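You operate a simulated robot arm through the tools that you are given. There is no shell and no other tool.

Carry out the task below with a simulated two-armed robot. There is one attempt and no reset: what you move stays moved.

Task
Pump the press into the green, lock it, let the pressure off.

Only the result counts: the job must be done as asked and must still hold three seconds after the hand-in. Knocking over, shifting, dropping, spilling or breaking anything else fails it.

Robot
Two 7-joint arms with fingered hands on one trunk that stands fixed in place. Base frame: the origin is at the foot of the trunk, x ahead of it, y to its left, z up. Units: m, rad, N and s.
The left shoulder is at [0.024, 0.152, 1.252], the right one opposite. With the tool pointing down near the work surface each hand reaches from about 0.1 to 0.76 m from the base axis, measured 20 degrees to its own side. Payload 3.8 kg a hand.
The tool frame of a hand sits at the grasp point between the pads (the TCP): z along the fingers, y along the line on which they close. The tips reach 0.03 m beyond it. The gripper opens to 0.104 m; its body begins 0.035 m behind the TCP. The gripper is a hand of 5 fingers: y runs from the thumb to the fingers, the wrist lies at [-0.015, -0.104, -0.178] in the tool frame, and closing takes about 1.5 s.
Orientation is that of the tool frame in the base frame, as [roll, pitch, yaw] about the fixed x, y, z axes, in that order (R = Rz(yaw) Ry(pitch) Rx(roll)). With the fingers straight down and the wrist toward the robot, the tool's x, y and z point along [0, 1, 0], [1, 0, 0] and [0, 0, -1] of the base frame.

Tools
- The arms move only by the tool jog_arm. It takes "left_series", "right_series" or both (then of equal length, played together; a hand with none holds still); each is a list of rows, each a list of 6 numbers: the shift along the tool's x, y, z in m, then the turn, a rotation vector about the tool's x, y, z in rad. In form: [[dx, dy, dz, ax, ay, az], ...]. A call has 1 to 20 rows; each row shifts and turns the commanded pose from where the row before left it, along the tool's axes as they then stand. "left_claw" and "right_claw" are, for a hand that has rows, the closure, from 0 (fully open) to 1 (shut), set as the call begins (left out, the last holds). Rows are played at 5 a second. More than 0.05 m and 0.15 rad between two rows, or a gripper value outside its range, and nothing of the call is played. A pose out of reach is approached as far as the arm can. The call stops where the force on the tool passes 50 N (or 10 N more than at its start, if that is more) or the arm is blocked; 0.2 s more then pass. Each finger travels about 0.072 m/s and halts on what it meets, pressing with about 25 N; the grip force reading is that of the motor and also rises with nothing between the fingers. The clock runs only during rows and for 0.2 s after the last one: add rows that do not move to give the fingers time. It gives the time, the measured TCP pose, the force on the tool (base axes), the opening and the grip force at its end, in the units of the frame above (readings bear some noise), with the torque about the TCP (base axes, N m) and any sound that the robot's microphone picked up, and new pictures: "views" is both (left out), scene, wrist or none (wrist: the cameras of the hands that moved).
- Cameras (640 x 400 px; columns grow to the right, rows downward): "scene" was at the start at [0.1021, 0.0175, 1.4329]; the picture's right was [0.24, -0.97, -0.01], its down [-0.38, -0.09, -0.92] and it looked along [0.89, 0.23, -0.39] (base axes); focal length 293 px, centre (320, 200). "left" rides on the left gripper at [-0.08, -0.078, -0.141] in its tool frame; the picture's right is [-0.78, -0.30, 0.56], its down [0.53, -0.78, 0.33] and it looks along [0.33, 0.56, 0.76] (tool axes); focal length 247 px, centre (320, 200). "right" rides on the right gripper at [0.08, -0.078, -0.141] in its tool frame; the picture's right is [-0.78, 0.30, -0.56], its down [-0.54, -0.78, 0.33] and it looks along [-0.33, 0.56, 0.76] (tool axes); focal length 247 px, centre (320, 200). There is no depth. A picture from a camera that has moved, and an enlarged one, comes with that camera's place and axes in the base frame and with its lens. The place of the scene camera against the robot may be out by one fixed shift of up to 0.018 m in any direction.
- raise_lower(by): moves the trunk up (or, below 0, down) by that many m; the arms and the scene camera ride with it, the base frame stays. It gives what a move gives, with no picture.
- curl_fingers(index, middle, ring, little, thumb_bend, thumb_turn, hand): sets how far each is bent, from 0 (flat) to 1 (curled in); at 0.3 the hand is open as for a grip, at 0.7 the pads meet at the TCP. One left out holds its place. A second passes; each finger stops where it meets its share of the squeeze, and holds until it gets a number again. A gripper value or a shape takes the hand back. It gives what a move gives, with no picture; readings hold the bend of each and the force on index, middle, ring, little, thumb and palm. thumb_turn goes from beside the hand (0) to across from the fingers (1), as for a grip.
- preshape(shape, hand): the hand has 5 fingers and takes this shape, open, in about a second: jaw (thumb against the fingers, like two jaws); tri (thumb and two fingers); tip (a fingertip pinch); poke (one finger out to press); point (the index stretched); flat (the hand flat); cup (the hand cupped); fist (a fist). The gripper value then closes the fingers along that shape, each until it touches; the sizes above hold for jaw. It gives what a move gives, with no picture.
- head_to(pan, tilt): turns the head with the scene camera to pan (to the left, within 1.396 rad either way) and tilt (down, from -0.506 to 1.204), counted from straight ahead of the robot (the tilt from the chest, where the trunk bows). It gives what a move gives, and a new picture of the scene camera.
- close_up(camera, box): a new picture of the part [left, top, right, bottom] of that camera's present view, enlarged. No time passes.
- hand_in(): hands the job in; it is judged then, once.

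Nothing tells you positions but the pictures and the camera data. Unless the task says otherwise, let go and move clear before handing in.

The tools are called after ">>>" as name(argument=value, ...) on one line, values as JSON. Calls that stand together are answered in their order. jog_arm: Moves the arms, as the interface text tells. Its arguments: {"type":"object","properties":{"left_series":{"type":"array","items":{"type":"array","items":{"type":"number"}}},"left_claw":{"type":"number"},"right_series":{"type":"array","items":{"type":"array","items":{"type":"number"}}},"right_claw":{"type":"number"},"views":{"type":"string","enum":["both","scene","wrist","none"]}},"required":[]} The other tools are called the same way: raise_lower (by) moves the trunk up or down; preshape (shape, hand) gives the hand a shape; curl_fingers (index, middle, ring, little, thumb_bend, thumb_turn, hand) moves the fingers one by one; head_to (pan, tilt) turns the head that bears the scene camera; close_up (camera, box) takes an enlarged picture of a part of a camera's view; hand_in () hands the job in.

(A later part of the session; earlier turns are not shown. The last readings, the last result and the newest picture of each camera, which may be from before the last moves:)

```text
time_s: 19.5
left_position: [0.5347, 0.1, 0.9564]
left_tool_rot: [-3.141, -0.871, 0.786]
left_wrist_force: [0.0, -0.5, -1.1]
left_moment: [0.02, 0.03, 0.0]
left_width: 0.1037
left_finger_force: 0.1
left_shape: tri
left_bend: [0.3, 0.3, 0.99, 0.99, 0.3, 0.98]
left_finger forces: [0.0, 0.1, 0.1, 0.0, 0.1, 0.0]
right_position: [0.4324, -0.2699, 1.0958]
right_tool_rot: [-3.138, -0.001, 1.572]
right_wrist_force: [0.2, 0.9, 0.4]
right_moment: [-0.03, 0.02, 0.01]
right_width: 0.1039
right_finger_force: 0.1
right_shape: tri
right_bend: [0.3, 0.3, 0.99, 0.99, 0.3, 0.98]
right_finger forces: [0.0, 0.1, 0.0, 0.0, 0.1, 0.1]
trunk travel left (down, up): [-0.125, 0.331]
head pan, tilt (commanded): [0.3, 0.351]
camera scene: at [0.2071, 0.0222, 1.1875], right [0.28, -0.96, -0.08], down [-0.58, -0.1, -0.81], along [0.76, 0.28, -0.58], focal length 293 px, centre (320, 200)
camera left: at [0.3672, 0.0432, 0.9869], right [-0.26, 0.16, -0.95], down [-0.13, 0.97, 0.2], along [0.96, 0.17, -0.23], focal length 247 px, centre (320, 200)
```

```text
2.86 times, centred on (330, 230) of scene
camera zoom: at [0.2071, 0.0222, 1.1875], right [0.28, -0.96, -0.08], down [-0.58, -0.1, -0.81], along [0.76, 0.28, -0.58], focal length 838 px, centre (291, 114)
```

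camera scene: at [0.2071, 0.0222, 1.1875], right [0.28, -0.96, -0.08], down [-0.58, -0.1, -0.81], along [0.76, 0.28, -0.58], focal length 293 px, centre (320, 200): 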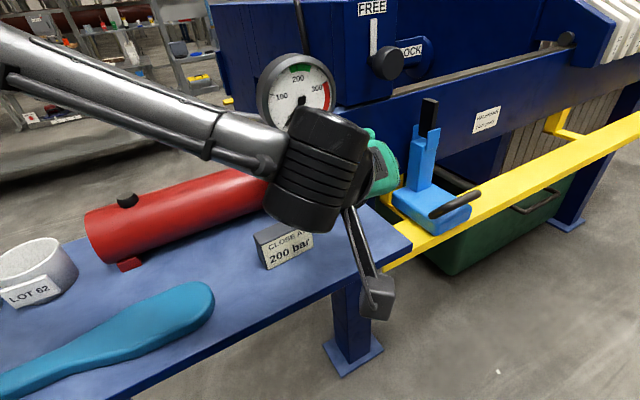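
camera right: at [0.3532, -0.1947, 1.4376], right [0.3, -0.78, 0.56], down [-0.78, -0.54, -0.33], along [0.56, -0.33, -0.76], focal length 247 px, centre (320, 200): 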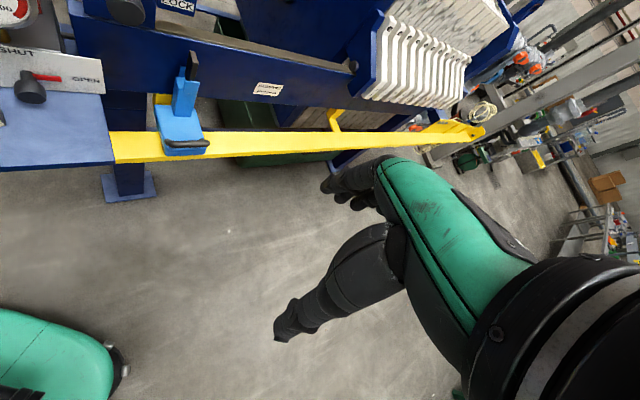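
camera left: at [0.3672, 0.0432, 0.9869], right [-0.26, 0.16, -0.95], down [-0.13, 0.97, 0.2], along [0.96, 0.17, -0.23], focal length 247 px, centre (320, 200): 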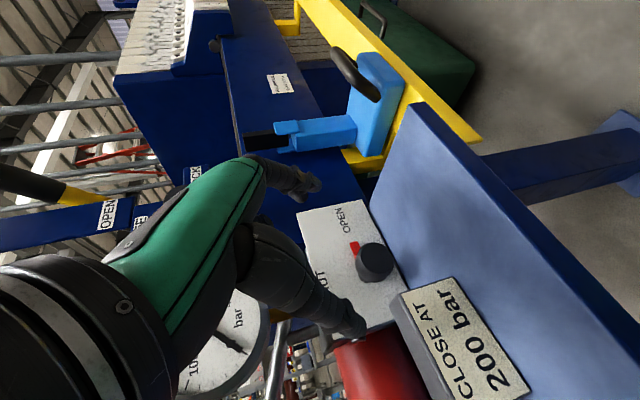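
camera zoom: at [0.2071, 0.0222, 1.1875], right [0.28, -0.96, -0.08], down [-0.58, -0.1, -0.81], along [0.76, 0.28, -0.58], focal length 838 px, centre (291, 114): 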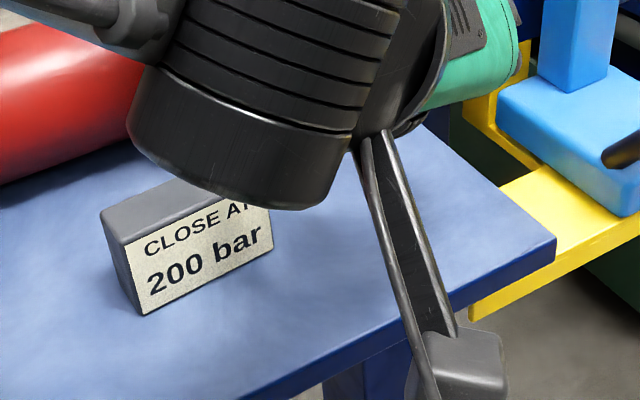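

The block occupies roughly u < 0.262, z < 0.896 just left of the knob, so I'll keep the thumb nearly closed and use a steeper 55° hand. I'll turn the valve in three 30° grips. First I set the fingers and the standoff pose.

>>> curl_fingers(hand="left", index=0.4, middle=0.4, thumb_bend=0.5)

>>> jog_arm(left_series=[[0, 0, 0, 0, -0.131, 0], [0, 0, 0, 0, -0.131, 0], [0, 0, 0, 0.1072, 0, 0.0751], [0, 0, 0, 0.1072, 0, 0.0751], [0.0317, 0.018, 0.0066, 0, 0, 0], [0, 0, 0, 0, 0, 0]], views="both")

>>> close_up(camera="left", box=[240, 120, 480, 320])

```text
time_s: 20.5
left_position: [0.5335, 0.1007, 0.957]
left_tool_rot: [3.14, -0.87, 0.787]
left_wrist_force: [-0.5, 0.5, -0.1]
left_moment: [-0.01, 0.0, 0.01]
left_width: 0.0658
left_finger_force: 0.0
left_shape: fingers
left_bend: [0.4, 0.4, 0.99, 0.99, 0.5, 0.98]
left_finger forces: [0.0, 0.0, 0.1, 0.0, 0.0, 0.0]
right_position: [0.4306, -0.272, 1.0978]
right_tool_rot: [-3.139, 0.0, 1.57]
right_wrist_force: [0.3, 1.0, 1.5]
right_moment: [-0.03, -0.01, 0.0]
right_width: 0.1038
right_finger_force: 0.0
right_shape: tri
right_bend: [0.3, 0.3, 0.99, 0.99, 0.3, 0.98]
right_finger forces: [0.0, 0.1, 0.0, 0.1, 0.0, 0.1]
trunk travel left (down, up): [-0.125, 0.331]
head pan, tilt (commanded): [0.3, 0.351]
```

```text
time_s: 21.9
left_position: [0.5674, 0.1076, 0.9657]
left_tool_rot: [-2.826, -0.588, 0.604]
left_wrist_force: [0.6, -0.9, 0.2]
left_moment: [-0.01, 0.02, 0.01]
left_width: 0.0657
left_finger_force: 0.1
left_shape: fingers
left_bend: [0.4, 0.4, 0.99, 0.99, 0.5, 0.98]
left_finger forces: [0.1, 0.0, 0.1, 0.1, 0.0, 0.1]
right_position: [0.4305, -0.271, 1.0973]
right_tool_rot: [3.141, 0.0, 1.57]
right_wrist_force: [0.3, -0.3, 0.3]
right_moment: [-0.01, -0.04, 0.0]
right_width: 0.1038
right_finger_force: 0.0
right_shape: tri
right_bend: [0.3, 0.3, 0.99, 0.99, 0.3, 0.98]
right_finger forces: [0.0, 0.1, 0.0, 0.0, 0.1, 0.1]
trunk travel left (down, up): [-0.125, 0.331]
head pan, tilt (commanded): [0.3, 0.351]
camera scene: at [0.2051, 0.022, 1.1881], right [0.28, -0.96, -0.08], down [-0.58, -0.1, -0.81], along [0.76, 0.28, -0.58], focal length 293 px, centre (320, 200)
camera left: at [0.4241, 0.0447, 1.0543], right [-0.59, 0.14, -0.79], down [-0.08, 0.97, 0.23], along [0.8, 0.2, -0.56], focal length 247 px, centre (320, 200)
```

scene: 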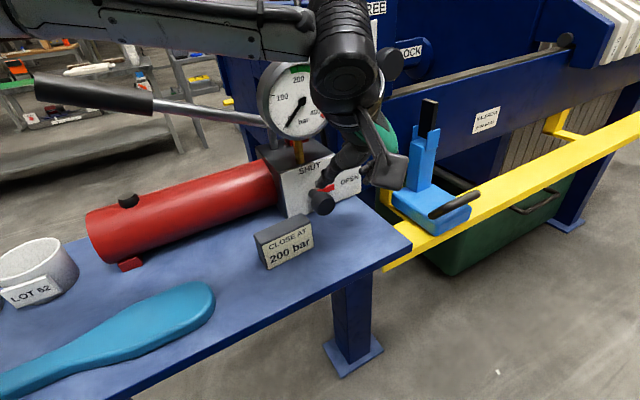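
left: 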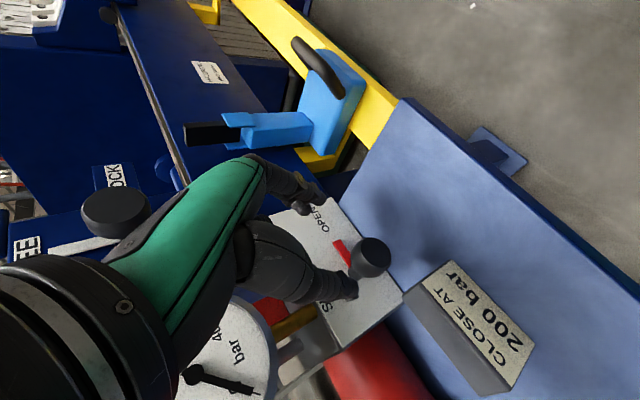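

```text
2.00 times, centred on (360, 220) of left
camera zoom: at [0.4241, 0.0447, 1.0543], right [-0.59, 0.14, -0.79], down [-0.08, 0.97, 0.23], along [0.8, 0.2, -0.56], focal length 494 px, centre (240, 160)
```

zoom: 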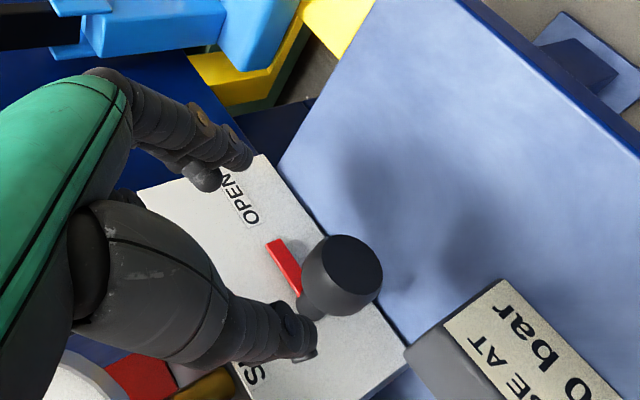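

The knob lies where expected and the hand is lined up from the upper right. I'm advancing most of the way along the finger axis, then checking.

>>> jog_arm(left_series=[[0, 0.0038, 0.025, 0, 0, 0], [0, 0, 0.025, 0, 0, 0]], views="both")

>>> close_up(camera="left", box=[240, 120, 480, 320])

>>> close_up(camera="scene", box=[240, 100, 440, 260])

```text
time_s: 22.5
left_position: [0.5829, 0.1327, 0.9253]
left_tool_rot: [-2.827, -0.587, 0.607]
left_wrist_force: [-0.3, -0.1, 1.5]
left_moment: [-0.02, -0.01, 0.03]
left_width: 0.0658
left_finger_force: 0.0
left_shape: fingers
left_bend: [0.4, 0.4, 0.99, 0.99, 0.5, 0.98]
left_finger forces: [0.1, 0.0, 0.0, 0.1, 0.0, 0.0]
right_position: [0.4306, -0.2699, 1.0958]
right_tool_rot: [-3.139, -0.001, 1.57]
right_wrist_force: [-0.7, 0.8, 0.0]
right_moment: [0.01, -0.03, 0.0]
right_width: 0.1039
right_finger_force: 0.0
right_shape: tri
right_bend: [0.3, 0.3, 0.99, 0.99, 0.3, 0.98]
right_finger forces: [0.0, 0.0, 0.0, 0.0, 0.1, 0.1]
trunk travel left (down, up): [-0.125, 0.331]
head pan, tilt (commanded): [0.3, 0.351]
camera scene: at [0.2058, 0.0225, 1.1879], right [0.28, -0.96, -0.08], down [-0.58, -0.1, -0.81], along [0.76, 0.28, -0.58], focal length 293 px, centre (320, 200)
camera left: at [0.44, 0.0698, 1.0129], right [-0.59, 0.14, -0.79], down [-0.08, 0.97, 0.23], along [0.8, 0.2, -0.56], focal length 247 px, centre (320, 200)
```

scene: 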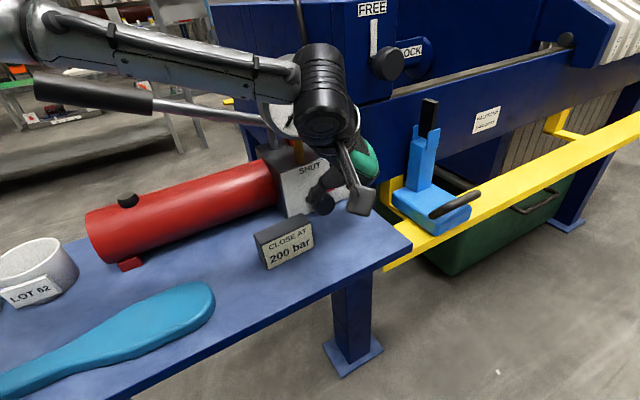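
left: 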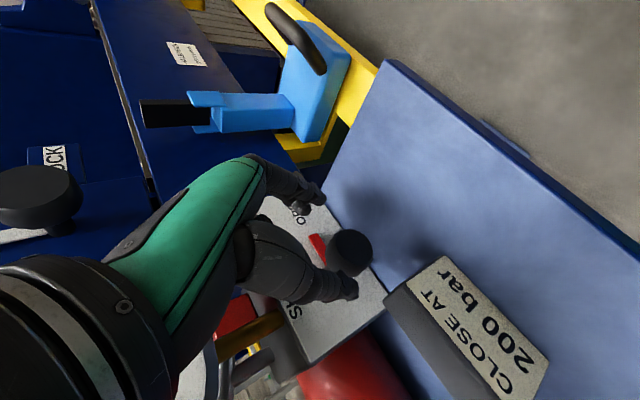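

```text
2.00 times, centred on (360, 220) of left
camera zoom: at [0.44, 0.0698, 1.0129], right [-0.59, 0.14, -0.79], down [-0.08, 0.97, 0.23], along [0.8, 0.2, -0.56], focal length 494 px, centre (240, 160)
```

zoom: 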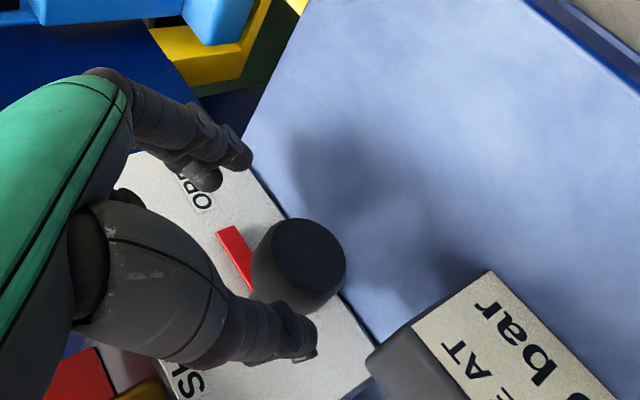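

```text
2.50 times, centred on (340, 180) of scene
camera zoom: at [0.2058, 0.0225, 1.1879], right [0.28, -0.96, -0.08], down [-0.58, -0.1, -0.81], along [0.76, 0.28, -0.58], focal length 733 px, centre (270, 250)
```

zoom: 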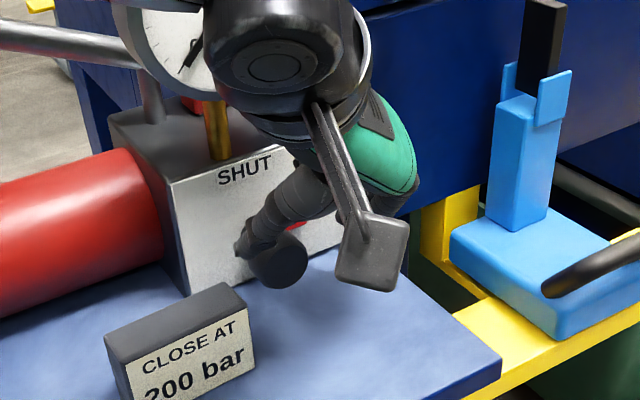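

Alignment agrees with the wrist view to within a few pixels. I'm advancing the last 3 cm so the fingertips straddle the knob.

>>> jog_arm(left_series=[[0, 0, 0.017, 0, 0, 0], [0, 0, 0.016, 0, 0, 0]], views="both")

>>> close_up(camera="left", box=[240, 120, 480, 320])

>>> close_up(camera="scene", box=[240, 120, 440, 260])

```text
time_s: 23.1
left_position: [0.5921, 0.1508, 0.8989]
left_tool_rot: [-2.825, -0.586, 0.606]
left_wrist_force: [0.6, 0.5, -1.1]
left_moment: [-0.01, -0.03, -0.01]
left_width: 0.0657
left_finger_force: 0.0
left_shape: fingers
left_bend: [0.4, 0.4, 0.99, 0.99, 0.5, 0.98]
left_finger forces: [0.0, 0.0, 0.0, 0.0, 0.0, 0.0]
right_position: [0.4311, -0.2703, 1.0973]
right_tool_rot: [-3.141, -0.001, 1.571]
right_wrist_force: [-0.2, 0.0, 0.1]
right_moment: [-0.03, -0.01, 0.02]
right_width: 0.1038
right_finger_force: 0.1
right_shape: tri
right_bend: [0.3, 0.3, 0.99, 0.99, 0.3, 0.98]
right_finger forces: [0.0, 0.0, 0.0, 0.1, 0.0, 0.0]
trunk travel left (down, up): [-0.125, 0.331]
head pan, tilt (commanded): [0.3, 0.351]
camera scene: at [0.2059, 0.0224, 1.1879], right [0.28, -0.96, -0.08], down [-0.58, -0.1, -0.81], along [0.76, 0.28, -0.58], focal length 293 px, centre (320, 200)
camera left: at [0.4482, 0.0885, 0.9865], right [-0.59, 0.14, -0.79], down [-0.08, 0.97, 0.23], along [0.8, 0.2, -0.56], focal length 247 px, centre (320, 200)
```

scene: 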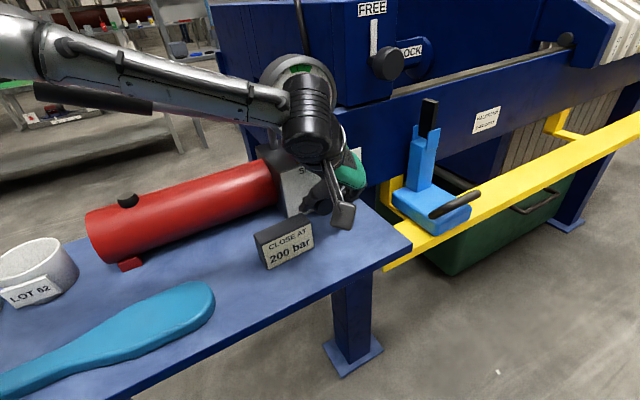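
left: 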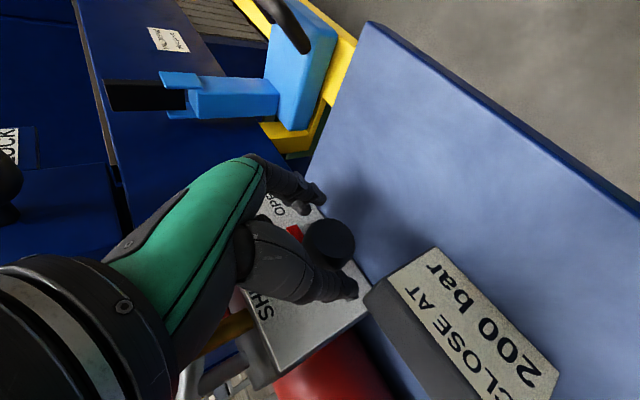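

```text
2.00 times, centred on (360, 220) of left
camera zoom: at [0.4482, 0.0885, 0.9865], right [-0.59, 0.14, -0.79], down [-0.08, 0.97, 0.23], along [0.8, 0.2, -0.56], focal length 494 px, centre (240, 160)
```

zoom: 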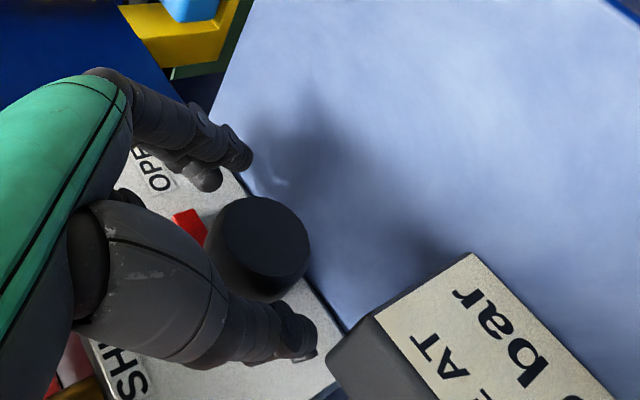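

```text
2.86 times, centred on (340, 190) of scene
camera zoom: at [0.2059, 0.0224, 1.1879], right [0.28, -0.96, -0.08], down [-0.58, -0.1, -0.81], along [0.76, 0.28, -0.58], focal length 838 px, centre (263, 229)
```

zoom: 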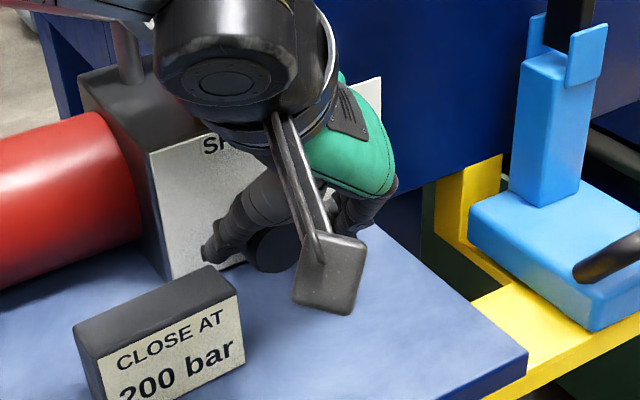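

The knob sits between thumb and fingers as planned. Closing the grip.

>>> curl_fingers(hand="left", index=0.8, middle=0.8, thumb_bend=0.8)

>>> close_up(camera="left", box=[240, 120, 480, 320])

>>> close_up(camera="scene", box=[240, 120, 440, 260])

```text
time_s: 24.1
left_position: [0.5918, 0.1525, 0.8974]
left_tool_rot: [-2.823, -0.585, 0.608]
left_wrist_force: [-2.3, 9.6, -3.4]
left_moment: [0.11, 0.08, -0.1]
left_width: 0.0261
left_finger_force: 18.0
left_shape: fingers
left_bend: [0.6, 0.65, 0.99, 0.99, 0.63, 0.97]
left_finger forces: [8.4, 6.9, 0.1, 0.0, 21.2, 0.0]
right_position: [0.4316, -0.2688, 1.0983]
right_tool_rot: [-3.14, 0.002, 1.573]
right_wrist_force: [0.1, -0.8, -0.2]
right_moment: [0.02, -0.01, 0.02]
right_width: 0.1037
right_finger_force: 0.1
right_shape: tri
right_bend: [0.3, 0.3, 0.99, 0.99, 0.3, 0.98]
right_finger forces: [0.1, 0.0, 0.0, 0.0, 0.0, 0.1]
trunk travel left (down, up): [-0.125, 0.331]
head pan, tilt (commanded): [0.3, 0.351]
```

```text
2.00 times, centred on (360, 220) of left
camera zoom: at [0.4484, 0.0901, 0.9861], right [-0.59, 0.14, -0.79], down [-0.08, 0.97, 0.23], along [0.8, 0.2, -0.56], focal length 494 px, centre (240, 160)
```

zoom: 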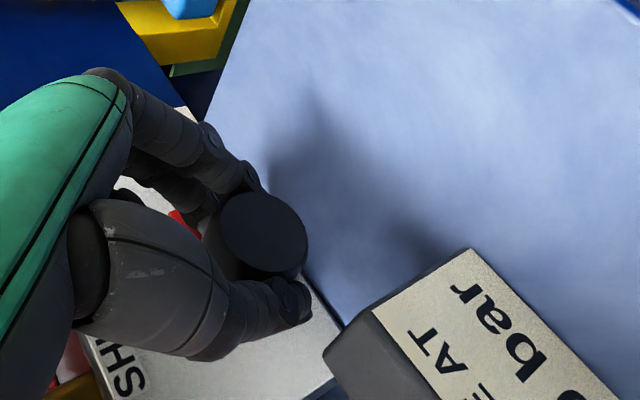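

```text
2.86 times, centred on (340, 190) of scene
camera zoom: at [0.206, 0.024, 1.1878], right [0.28, -0.96, -0.08], down [-0.58, -0.1, -0.81], along [0.76, 0.28, -0.58], focal length 838 px, centre (263, 229)
```

zoom: 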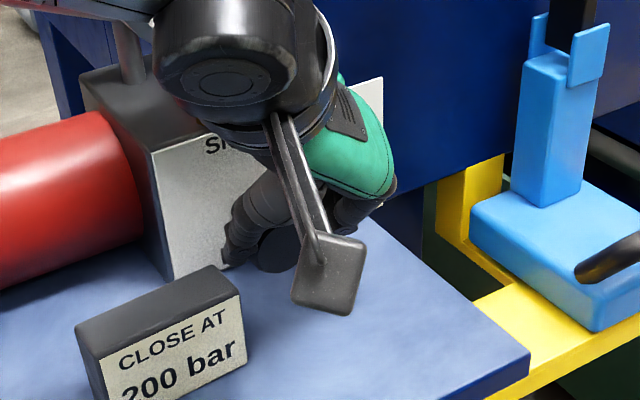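

The knob is held, with about 21 N on the thumb and 15 N on the two fingers. Now I'm turning counter-clockwise 30° about the knob axis, toward SHUT.

>>> jog_arm(left_series=[[0, -0.00215, 0, -0.1073, 0, -0.0752], [0, -0.00215, 0, -0.1073, 0, -0.0752], [0, -0.00215, 0, -0.1073, 0, -0.0752], [0, -0.00215, 0, -0.1073, 0, -0.0752], [0, 0, 0, 0, 0, 0]], views="both")

>>> close_up(camera="left", box=[240, 120, 480, 320])

>>> close_up(camera="scene", box=[240, 120, 440, 260])

```text
time_s: 25.3
left_position: [0.5864, 0.1589, 0.8989]
left_tool_rot: [2.826, -0.584, 0.964]
left_wrist_force: [3.3, 6.2, -6.4]
left_moment: [0.11, -0.01, -0.14]
left_width: 0.0257
left_finger_force: 18.4
left_shape: fingers
left_bend: [0.6, 0.65, 0.99, 0.99, 0.63, 0.97]
left_finger forces: [8.6, 8.7, 0.1, 0.1, 20.0, 0.0]
right_position: [0.4331, -0.2699, 1.0968]
right_tool_rot: [-3.141, -0.001, 1.571]
right_wrist_force: [-0.1, -0.6, -0.4]
right_moment: [0.05, -0.03, 0.01]
right_width: 0.1038
right_finger_force: 0.0
right_shape: tri
right_bend: [0.3, 0.3, 0.99, 0.99, 0.3, 0.98]
right_finger forces: [0.0, 0.1, 0.0, 0.1, 0.0, 0.0]
trunk travel left (down, up): [-0.125, 0.331]
head pan, tilt (commanded): [0.3, 0.351]
camera scene: at [0.207, 0.0233, 1.1876], right [0.28, -0.96, -0.08], down [-0.58, -0.1, -0.81], along [0.76, 0.28, -0.58], focal length 293 px, centre (320, 200)
camera left: at [0.4175, 0.1204, 0.9465], right [-0.26, -0.19, -0.95], down [-0.09, 0.98, -0.17], along [0.96, 0.04, -0.28], focal length 247 px, centre (320, 200)
```

scene: 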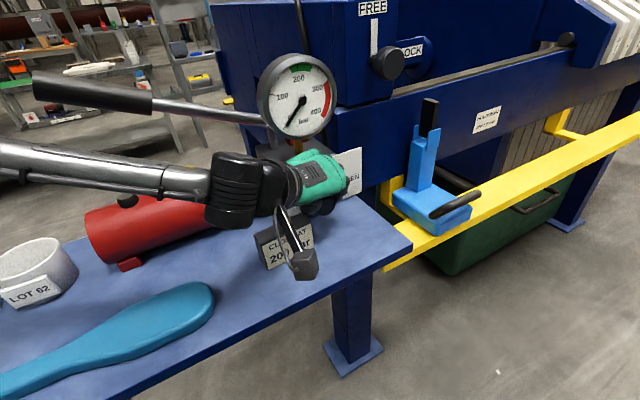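
left: 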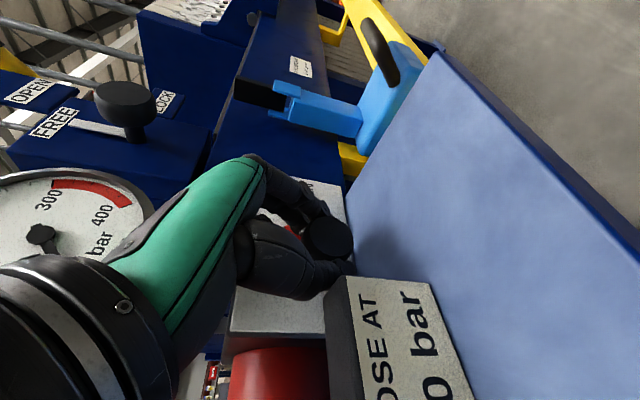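

```text
2.00 times, centred on (360, 220) of left
camera zoom: at [0.4175, 0.1204, 0.9465], right [-0.26, -0.19, -0.95], down [-0.09, 0.98, -0.17], along [0.96, 0.04, -0.28], focal length 494 px, centre (240, 160)
```

zoom: 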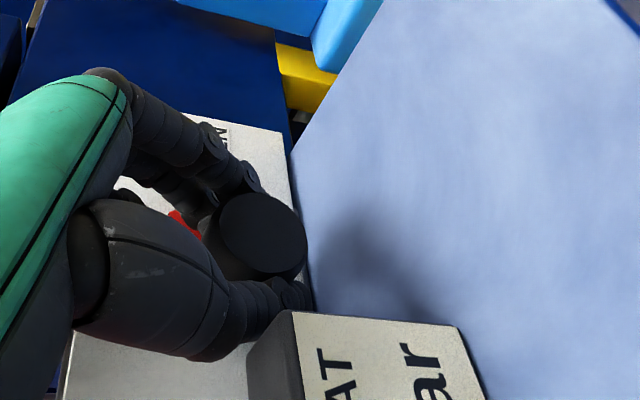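

```text
2.86 times, centred on (340, 190) of scene
camera zoom: at [0.207, 0.0233, 1.1876], right [0.28, -0.96, -0.08], down [-0.58, -0.1, -0.81], along [0.76, 0.28, -0.58], focal length 838 px, centre (263, 229)
```

zoom: 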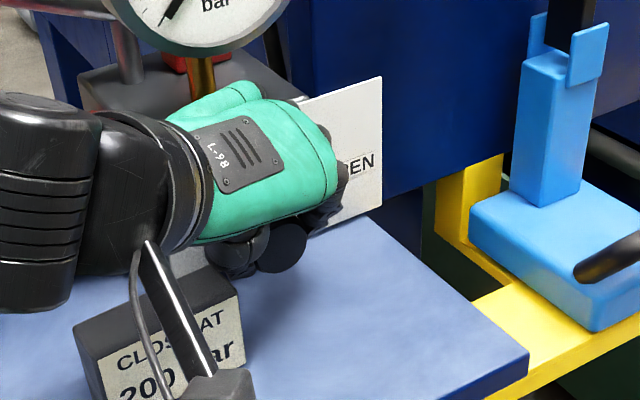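

The knob followed the hand: the red pointer kept its place relative to the fingers, so it has turned 30°. I'm opening the fingers with the thumb backed off only slightly because of the block, swinging the hand back and gripping again.

>>> curl_fingers(hand="left", index=0.42, middle=0.42, thumb_bend=0.58)

>>> jog_arm(left_series=[[0, 0.00215, 0, 0.1073, 0, 0.0752], [0, 0.00215, 0, 0.1073, 0, 0.0752], [0, 0.00215, 0, 0.1073, 0, 0.0752], [0, 0.00215, 0, 0.1073, 0, 0.0752], [0, 0, 0, 0, 0, 0]], views="both")

>>> close_up(camera="left", box=[240, 120, 480, 320])

```text
time_s: 26.3
left_position: [0.585, 0.1563, 0.8993]
left_tool_rot: [2.826, -0.586, 0.964]
left_wrist_force: [-0.2, -0.7, -0.7]
left_moment: [0.03, 0.01, 0.01]
left_width: 0.0545
left_finger_force: 0.3
left_shape: fingers
left_bend: [0.42, 0.42, 0.99, 0.99, 0.56, 0.97]
left_finger forces: [0.0, 0.0, 0.0, 0.1, 0.6, 0.0]
right_position: [0.4304, -0.2714, 1.0986]
right_tool_rot: [-3.14, 0.001, 1.57]
right_wrist_force: [0.0, 0.2, -0.1]
right_moment: [0.0, -0.02, 0.01]
right_width: 0.1038
right_finger_force: 0.0
right_shape: tri
right_bend: [0.3, 0.3, 0.99, 0.99, 0.3, 0.98]
right_finger forces: [0.0, 0.1, 0.0, 0.0, 0.0, 0.0]
trunk travel left (down, up): [-0.125, 0.331]
head pan, tilt (commanded): [0.3, 0.351]
```

```text
time_s: 27.5
left_position: [0.5906, 0.151, 0.8998]
left_tool_rot: [-2.826, -0.584, 0.607]
left_wrist_force: [-1.2, 1.2, -0.4]
left_moment: [0.01, 0.04, 0.0]
left_width: 0.0547
left_finger_force: 0.3
left_shape: fingers
left_bend: [0.42, 0.42, 0.99, 0.99, 0.56, 0.97]
left_finger forces: [0.0, 0.1, 0.0, 0.0, 0.7, 0.0]
right_position: [0.4298, -0.2703, 1.0968]
right_tool_rot: [3.14, 0.0, 1.571]
right_wrist_force: [0.4, 0.3, 1.0]
right_moment: [0.02, 0.01, 0.01]
right_width: 0.1036
right_finger_force: 0.0
right_shape: tri
right_bend: [0.3, 0.3, 0.99, 0.99, 0.3, 0.98]
right_finger forces: [0.0, 0.0, 0.0, 0.1, 0.0, 0.0]
trunk travel left (down, up): [-0.125, 0.331]
head pan, tilt (commanded): [0.3, 0.351]
camera scene: at [0.2052, 0.0224, 1.188], right [0.28, -0.96, -0.08], down [-0.58, -0.1, -0.81], along [0.76, 0.28, -0.58], focal length 293 px, centre (320, 200)
camera left: at [0.4475, 0.0881, 0.9881], right [-0.59, 0.14, -0.79], down [-0.08, 0.97, 0.23], along [0.8, 0.2, -0.56], focal length 247 px, centre (320, 200)
```

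scene: 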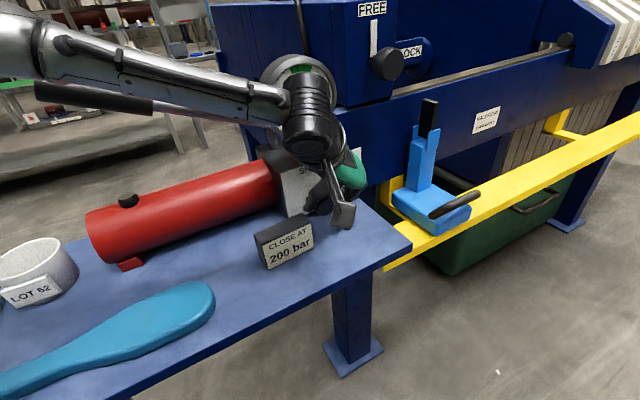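
left: 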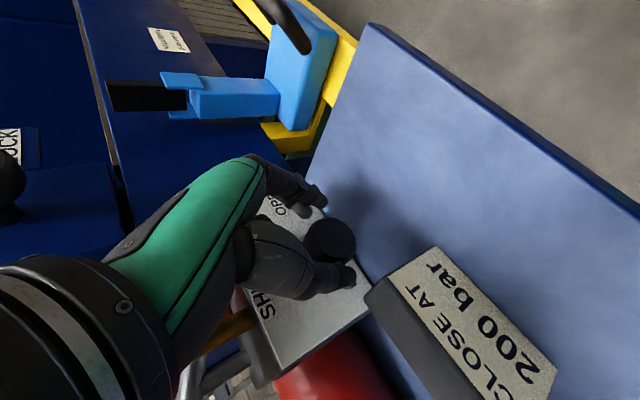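

```text
2.00 times, centred on (360, 220) of left
camera zoom: at [0.4475, 0.0881, 0.9881], right [-0.59, 0.14, -0.79], down [-0.08, 0.97, 0.23], along [0.8, 0.2, -0.56], focal length 494 px, centre (240, 160)
```

zoom: 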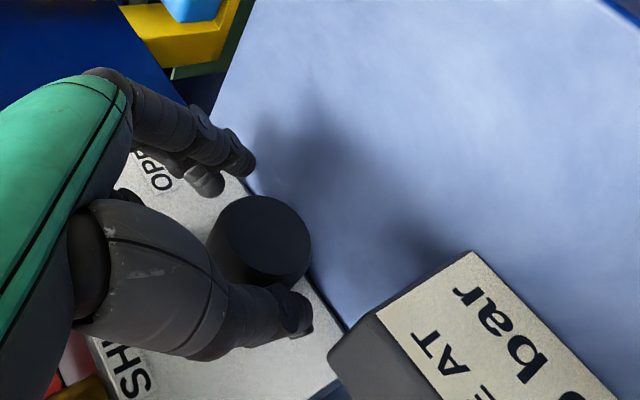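

The pointer has moved out from its old place and the block hasn't shifted. Now the second grip and another 30°.

>>> curl_fingers(hand="left", index=0.8, middle=0.8, thumb_bend=0.8)

>>> jog_arm(left_series=[[0, -0.00215, 0, -0.1073, 0, -0.0752], [0, -0.00215, 0, -0.1073, 0, -0.0752], [0, -0.00215, 0, -0.1073, 0, -0.0752], [0, -0.00215, 0, -0.1073, 0, -0.0752], [0, 0, 0, 0, 0, 0]], views="none")

>>> curl_fingers(hand="left", index=0.42, middle=0.42, thumb_bend=0.58)

>>> jog_arm(left_series=[[0, 0.00215, 0, 0.1073, 0, 0.0752], [0, 0.00215, 0, 0.1073, 0, 0.0752], [0, 0.00215, 0, 0.1073, 0, 0.0752], [0, 0.00215, 0, 0.1073, 0, 0.0752], [0, 0, 0, 0, 0, 0]], views="both")

>>> close_up(camera="left", box=[240, 120, 480, 320])

>>> close_up(camera="scene", box=[240, 120, 440, 260])

```text
time_s: 28.5
left_position: [0.5915, 0.1528, 0.8985]
left_tool_rot: [-2.825, -0.585, 0.609]
left_wrist_force: [-0.6, 10.3, -3.8]
left_moment: [0.1, 0.04, -0.08]
left_width: 0.0268
left_finger_force: 18.8
left_shape: fingers
left_bend: [0.59, 0.65, 0.99, 0.99, 0.63, 0.96]
left_finger forces: [8.0, 8.3, 0.0, 0.0, 22.1, 0.0]
right_position: [0.4318, -0.2683, 1.0975]
right_tool_rot: [-3.141, 0.001, 1.572]
right_wrist_force: [0.9, -1.0, 0.4]
right_moment: [-0.02, 0.0, 0.01]
right_width: 0.1036
right_finger_force: 0.0
right_shape: tri
right_bend: [0.3, 0.3, 0.99, 0.99, 0.3, 0.98]
right_finger forces: [0.0, 0.1, 0.0, 0.0, 0.1, 0.0]
trunk travel left (down, up): [-0.125, 0.331]
head pan, tilt (commanded): [0.3, 0.351]
```

```text
time_s: 29.7
left_position: [0.5866, 0.1573, 0.9003]
left_tool_rot: [2.824, -0.583, 0.967]
left_wrist_force: [1.9, 7.0, -6.9]
left_moment: [0.12, 0.01, -0.08]
left_width: 0.0264
left_finger_force: 19.2
left_shape: fingers
left_bend: [0.59, 0.65, 0.99, 0.99, 0.64, 0.96]
left_finger forces: [7.9, 9.7, 0.0, 0.0, 21.2, 0.0]
right_position: [0.4322, -0.2696, 1.0974]
right_tool_rot: [-3.141, -0.001, 1.57]
right_wrist_force: [0.5, -0.4, -0.9]
right_moment: [0.03, -0.01, -0.02]
right_width: 0.1036
right_finger_force: 0.0
right_shape: tri
right_bend: [0.3, 0.3, 0.99, 0.99, 0.3, 0.98]
right_finger forces: [0.0, 0.1, 0.0, 0.2, 0.1, 0.0]
trunk travel left (down, up): [-0.125, 0.331]
head pan, tilt (commanded): [0.3, 0.351]
```

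```text
time_s: 30.7
left_position: [0.585, 0.1566, 0.901]
left_tool_rot: [2.826, -0.584, 0.963]
left_wrist_force: [-1.3, -0.1, -0.2]
left_moment: [-0.01, 0.03, 0.01]
left_width: 0.0546
left_finger_force: 0.4
left_shape: fingers
left_bend: [0.42, 0.42, 0.99, 0.99, 0.56, 0.97]
left_finger forces: [0.0, 0.0, 0.1, 0.0, 0.7, 0.0]
right_position: [0.4308, -0.2698, 1.0979]
right_tool_rot: [-3.141, 0.0, 1.572]
right_wrist_force: [0.4, 0.6, -0.1]
right_moment: [0.02, 0.02, -0.03]
right_width: 0.1037
right_finger_force: 0.1
right_shape: tri
right_bend: [0.3, 0.3, 0.99, 0.99, 0.3, 0.98]
right_finger forces: [0.0, 0.0, 0.0, 0.0, 0.0, 0.0]
trunk travel left (down, up): [-0.125, 0.331]
head pan, tilt (commanded): [0.3, 0.351]
```

```text
time_s: 31.9
left_position: [0.5909, 0.1509, 0.9014]
left_tool_rot: [-2.822, -0.587, 0.606]
left_wrist_force: [0.0, 0.0, -0.2]
left_moment: [-0.05, -0.01, 0.01]
left_width: 0.0549
left_finger_force: 0.8
left_shape: fingers
left_bend: [0.42, 0.42, 0.99, 0.99, 0.56, 0.97]
left_finger forces: [0.0, 0.0, 0.1, 0.1, 0.7, 0.0]
right_position: [0.4308, -0.2709, 1.0985]
right_tool_rot: [-3.141, 0.0, 1.57]
right_wrist_force: [0.0, -0.4, 0.3]
right_moment: [0.0, -0.01, 0.01]
right_width: 0.1037
right_finger_force: 0.2
right_shape: tri
right_bend: [0.3, 0.3, 0.99, 0.99, 0.3, 0.98]
right_finger forces: [0.1, 0.0, 0.1, 0.0, 0.0, 0.0]
trunk travel left (down, up): [-0.125, 0.331]
head pan, tilt (commanded): [0.3, 0.351]
camera scene: at [0.2052, 0.0224, 1.188], right [0.28, -0.96, -0.08], down [-0.58, -0.1, -0.81], along [0.76, 0.28, -0.58], focal length 293 px, centre (320, 200)
camera left: at [0.448, 0.0883, 0.9899], right [-0.59, 0.14, -0.79], down [-0.08, 0.97, 0.23], along [0.8, 0.2, -0.56], focal length 247 px, centre (320, 200)
```

scene: 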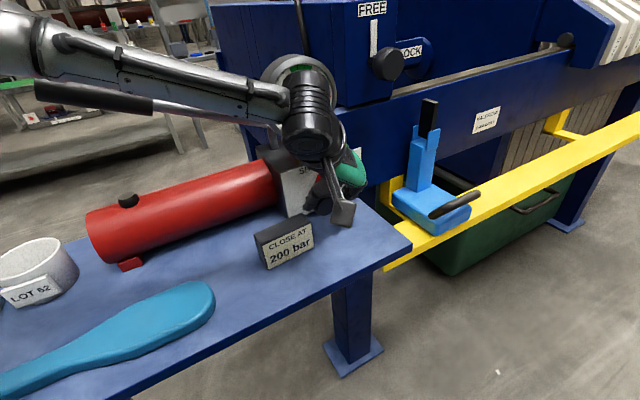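
left: 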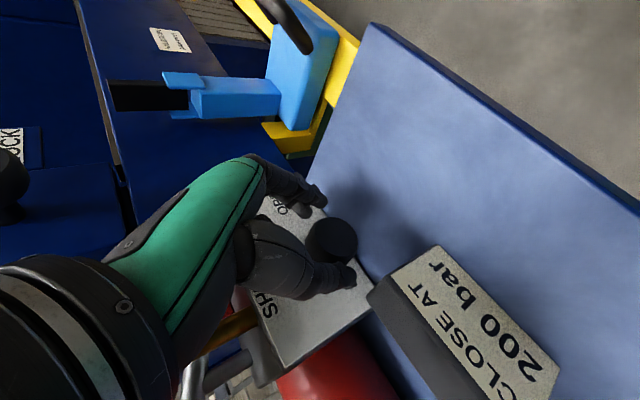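

```text
2.00 times, centred on (360, 220) of left
camera zoom: at [0.448, 0.0883, 0.9899], right [-0.59, 0.14, -0.79], down [-0.08, 0.97, 0.23], along [0.8, 0.2, -0.56], focal length 494 px, centre (240, 160)
```

zoom: 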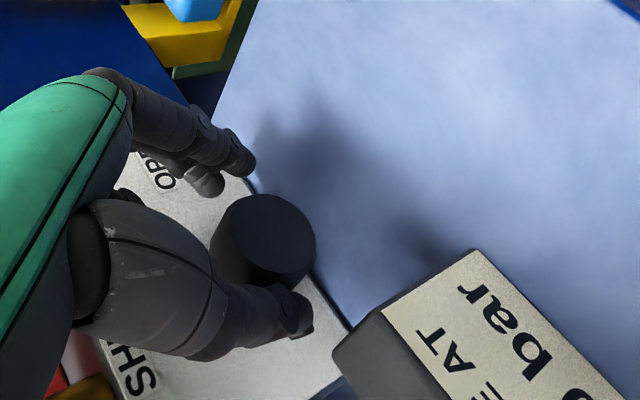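

```text
2.86 times, centred on (340, 190) of scene
camera zoom: at [0.2052, 0.0224, 1.188], right [0.28, -0.96, -0.08], down [-0.58, -0.1, -0.81], along [0.76, 0.28, -0.58], focal length 838 px, centre (263, 229)
```

zoom: 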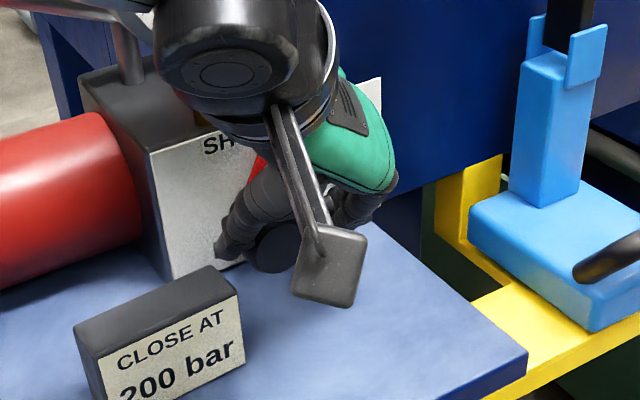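

The red pointer now shows near SHUT, at about 60°. One more grip, turning slightly more than 30° to bring it fully over.

>>> curl_fingers(hand="left", index=0.8, middle=0.8, thumb_bend=0.8)

>>> jog_arm(left_series=[[0, -0.00215, 0, -0.1073, 0, -0.0752], [0, -0.00215, 0, -0.1073, 0, -0.0752], [0, -0.00215, 0, -0.1073, 0, -0.0752], [0, -0.00215, 0, -0.1073, 0, -0.0752], [0, -0.0008, 0, -0.05, 0, -0.035], [0, 0, 0, 0, 0, 0]], views="both")

>>> close_up(camera="scene", box=[240, 60, 440, 220])

```text
time_s: 32.9
left_position: [0.5918, 0.153, 0.9014]
left_tool_rot: [-2.826, -0.585, 0.608]
left_wrist_force: [-0.2, 10.2, -2.0]
left_moment: [0.14, 0.03, -0.08]
left_width: 0.0282
left_finger_force: 18.7
left_shape: fingers
left_bend: [0.58, 0.65, 0.99, 0.99, 0.63, 0.96]
left_finger forces: [8.3, 7.3, 0.0, 0.0, 22.1, 0.0]
right_position: [0.4298, -0.2691, 1.0974]
right_tool_rot: [-3.139, 0.002, 1.572]
right_wrist_force: [-0.2, -0.7, 0.1]
right_moment: [0.02, -0.02, -0.01]
right_width: 0.1037
right_finger_force: 0.1
right_shape: tri
right_bend: [0.3, 0.3, 0.99, 0.99, 0.3, 0.98]
right_finger forces: [0.0, 0.0, 0.0, 0.1, 0.1, 0.0]
trunk travel left (down, up): [-0.125, 0.331]
head pan, tilt (commanded): [0.3, 0.351]
```

```text
time_s: 34.3
left_position: [0.5844, 0.1583, 0.9003]
left_tool_rot: [2.755, -0.571, 1.006]
left_wrist_force: [-1.9, 10.0, -4.3]
left_moment: [0.33, 0.35, 0.18]
left_width: 0.0276
left_finger_force: 18.7
left_shape: fingers
left_bend: [0.59, 0.65, 0.99, 0.99, 0.63, 0.97]
left_finger forces: [8.7, 9.5, 0.1, 0.0, 20.3, 0.0]
right_position: [0.4318, -0.2684, 1.0973]
right_tool_rot: [-3.139, 0.003, 1.573]
right_wrist_force: [0.8, -0.6, 0.2]
right_moment: [-0.01, -0.02, 0.02]
right_width: 0.1035
right_finger_force: 0.0
right_shape: tri
right_bend: [0.3, 0.3, 0.99, 0.99, 0.3, 0.98]
right_finger forces: [0.1, 0.0, 0.0, 0.0, 0.0, 0.0]
trunk travel left (down, up): [-0.125, 0.331]
head pan, tilt (commanded): [0.3, 0.351]
camera scene: at [0.2061, 0.0239, 1.1877], right [0.28, -0.96, -0.08], down [-0.58, -0.1, -0.81], along [0.76, 0.28, -0.58], focal length 293 px, centre (320, 200)
camera left: at [0.4141, 0.1234, 0.9426], right [-0.22, -0.23, -0.95], down [-0.09, 0.97, -0.22], along [0.97, 0.03, -0.24], focal length 247 px, centre (320, 200)
```

scene: 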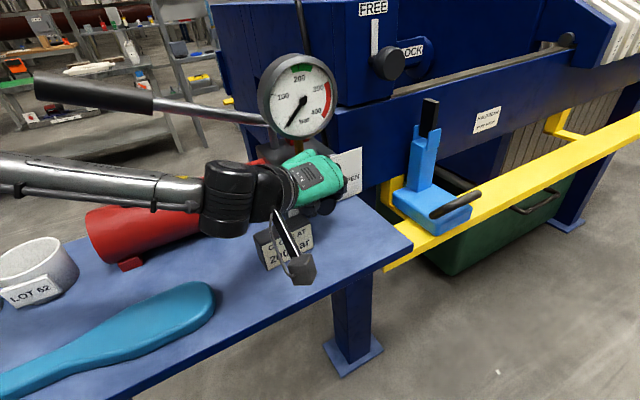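
left: 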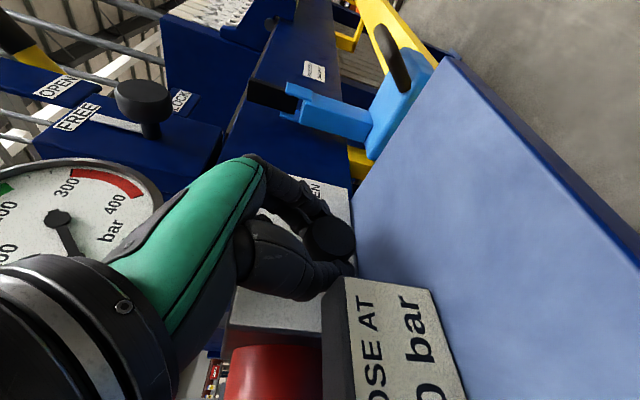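

```text
2.50 times, centred on (340, 140) of scene
camera zoom: at [0.2061, 0.0239, 1.1877], right [0.28, -0.96, -0.08], down [-0.58, -0.1, -0.81], along [0.76, 0.28, -0.58], focal length 733 px, centre (270, 350)
```

zoom: 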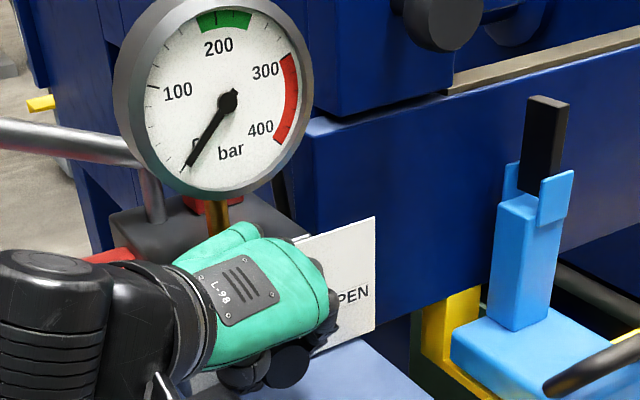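

The torque rose at the end of the turn, so the valve is against its SHUT stop. I'll release, swing back the same way and retreat along the approach path.

>>> curl_fingers(hand="left", index=0.42, middle=0.42, thumb_bend=0.58)

>>> jog_arm(left_series=[[0, 0.0008, 0, 0.05, 0, 0.035], [0, 0.00215, 0, 0.1073, 0, 0.0752], [0, 0.00215, 0, 0.1073, 0, 0.0752], [0, 0.00215, 0, 0.1073, 0, 0.0752], [0, 0.00215, 0, 0.1073, 0, 0.0752], [0, 0, -0.03, 0, 0, 0], [0, 0, -0.03, 0, 0, 0], [0, 0, -0.03, 0, 0, 0]], views="both")

>>> close_up(camera="scene", box=[240, 60, 440, 220])

>>> close_up(camera="left", box=[240, 120, 480, 320])

```text
time_s: 35.3
left_position: [0.585, 0.1566, 0.9009]
left_tool_rot: [2.756, -0.572, 1.003]
left_wrist_force: [-1.5, 0.1, -1.0]
left_moment: [-0.01, 0.02, 0.02]
left_width: 0.0554
left_finger_force: 1.0
left_shape: fingers
left_bend: [0.42, 0.42, 0.99, 0.99, 0.56, 0.97]
left_finger forces: [0.0, 0.1, 0.1, 0.0, 1.1, 0.0]
right_position: [0.4304, -0.2703, 1.0973]
right_tool_rot: [-3.14, 0.0, 1.571]
right_wrist_force: [0.6, 1.4, 0.5]
right_moment: [0.0, 0.02, -0.04]
right_width: 0.1036
right_finger_force: 0.0
right_shape: tri
right_bend: [0.3, 0.3, 0.99, 0.99, 0.3, 0.98]
right_finger forces: [0.0, 0.1, 0.0, 0.1, 0.0, 0.0]
trunk travel left (down, up): [-0.125, 0.331]
head pan, tilt (commanded): [0.3, 0.351]
```

```text
time_s: 37.1
left_position: [0.568, 0.0999, 0.9744]
left_tool_rot: [-2.822, -0.586, 0.606]
left_wrist_force: [-0.4, -0.7, 0.2]
left_moment: [0.03, -0.03, -0.01]
left_width: 0.0535
left_finger_force: 0.0
left_shape: fingers
left_bend: [0.42, 0.42, 0.99, 0.99, 0.57, 0.97]
left_finger forces: [0.0, 0.1, 0.0, 0.0, 0.0, 0.0]
right_position: [0.4309, -0.2713, 1.0972]
right_tool_rot: [-3.14, -0.001, 1.57]
right_wrist_force: [0.9, -0.7, -0.6]
right_moment: [-0.03, -0.03, 0.02]
right_width: 0.1034
right_finger_force: 0.0
right_shape: tri
right_bend: [0.3, 0.3, 0.99, 0.99, 0.3, 0.98]
right_finger forces: [0.1, 0.0, 0.1, 0.1, 0.0, 0.1]
trunk travel left (down, up): [-0.125, 0.331]
head pan, tilt (commanded): [0.3, 0.351]
camera scene: at [0.2058, 0.022, 1.1879], right [0.28, -0.96, -0.08], down [-0.58, -0.1, -0.81], along [0.76, 0.28, -0.58], focal length 293 px, centre (320, 200)
camera left: at [0.4257, 0.0378, 1.0615], right [-0.59, 0.14, -0.79], down [-0.08, 0.97, 0.23], along [0.8, 0.2, -0.56], focal length 247 px, centre (320, 200)
```

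scene: 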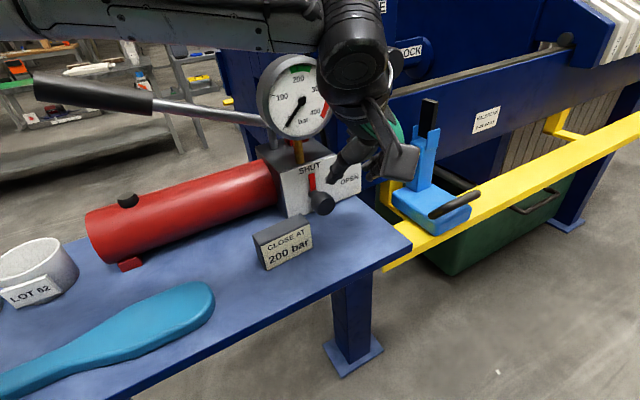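
left: 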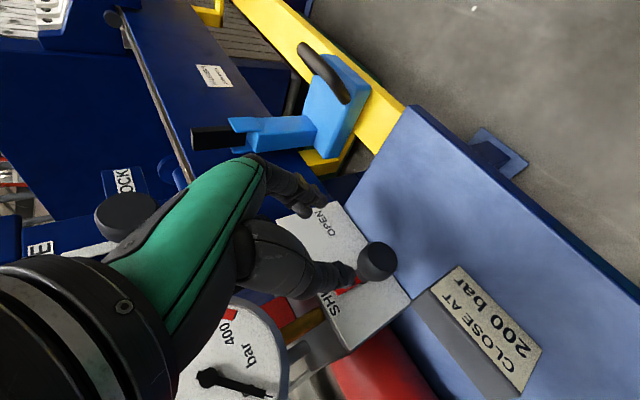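

```text
2.50 times, centred on (340, 140) of scene
camera zoom: at [0.2058, 0.022, 1.1879], right [0.28, -0.96, -0.08], down [-0.58, -0.1, -0.81], along [0.76, 0.28, -0.58], focal length 733 px, centre (270, 350)
```

zoom: 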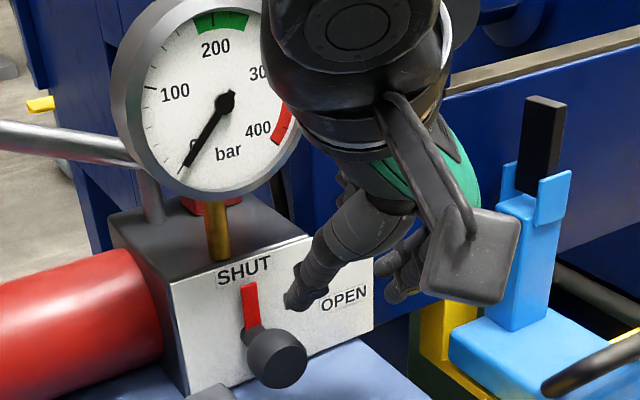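

```text
2.00 times, centred on (360, 220) of left
camera zoom: at [0.4257, 0.0378, 1.0615], right [-0.59, 0.14, -0.79], down [-0.08, 0.97, 0.23], along [0.8, 0.2, -0.56], focal length 494 px, centre (240, 160)
```

zoom: 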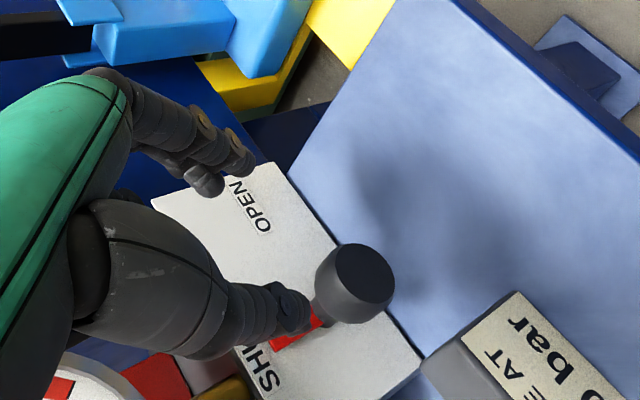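

The valve now reads SHUT and the block is unmoved. Next is the pump lever: I estimate its grip centre near [0.49, 0.41, 1.11], rising about 18° toward its free end. I'll bring the left hand up and across to a clear point above it.

>>> jog_arm(left_series=[[0.0058, -0.0244, -0.0349, 0, 0, 0], [0.0058, -0.0244, -0.0349, 0, 0, 0], [0.0058, -0.0244, -0.0349, 0, 0, 0], [0.0058, -0.0244, -0.0349, 0, 0, 0], [0.0058, -0.0244, -0.0349, 0, 0, 0], [0.0224, -0.0369, 0.0075, 0, 0, 0], [0.0224, -0.0369, 0.0075, 0, 0, 0], [0.0224, -0.0369, 0.0075, 0, 0, 0], [0.0224, -0.0369, 0.0075, 0, 0, 0], [0.0224, -0.0369, 0.0075, 0, 0, 0]], views="both")

```text
time_s: 39.3
left_position: [0.4206, 0.3041, 1.2382]
left_tool_rot: [-2.824, -0.585, 0.605]
left_wrist_force: [0.3, 0.2, -0.1]
left_moment: [0.01, -0.01, 0.0]
left_width: 0.0537
left_finger_force: 0.0
left_shape: fingers
left_bend: [0.42, 0.42, 0.99, 0.99, 0.57, 0.97]
left_finger forces: [0.0, 0.0, 0.1, 0.0, 0.1, 0.0]
right_position: [0.43, -0.2694, 1.0982]
right_tool_rot: [-3.141, 0.0, 1.571]
right_wrist_force: [-0.2, 0.1, 0.2]
right_moment: [-0.01, 0.01, 0.01]
right_width: 0.1037
right_finger_force: 0.1
right_shape: tri
right_bend: [0.3, 0.3, 0.99, 0.99, 0.3, 0.98]
right_finger forces: [0.1, 0.1, 0.0, 0.1, 0.0, 0.1]
trunk travel left (down, up): [-0.125, 0.331]
head pan, tilt (commanded): [0.3, 0.351]
camera scene: at [0.2052, 0.0232, 1.188], right [0.28, -0.96, -0.08], down [-0.58, -0.1, -0.81], along [0.76, 0.28, -0.58], focal length 293 px, centre (320, 200)
camera left: at [0.2777, 0.2398, 1.3273], right [-0.59, 0.14, -0.79], down [-0.08, 0.97, 0.23], along [0.8, 0.2, -0.56], focal length 247 px, centre (320, 200)
```

scene: 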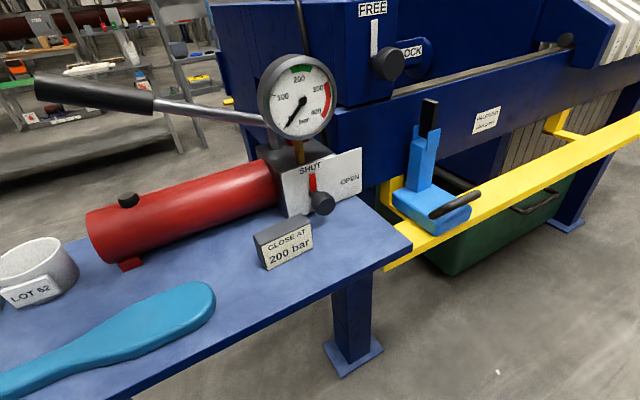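
left: 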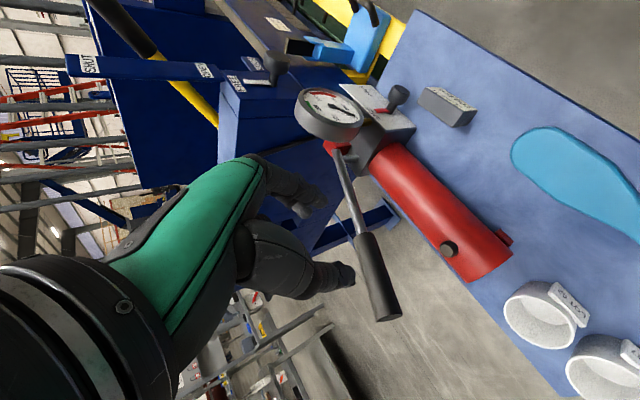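

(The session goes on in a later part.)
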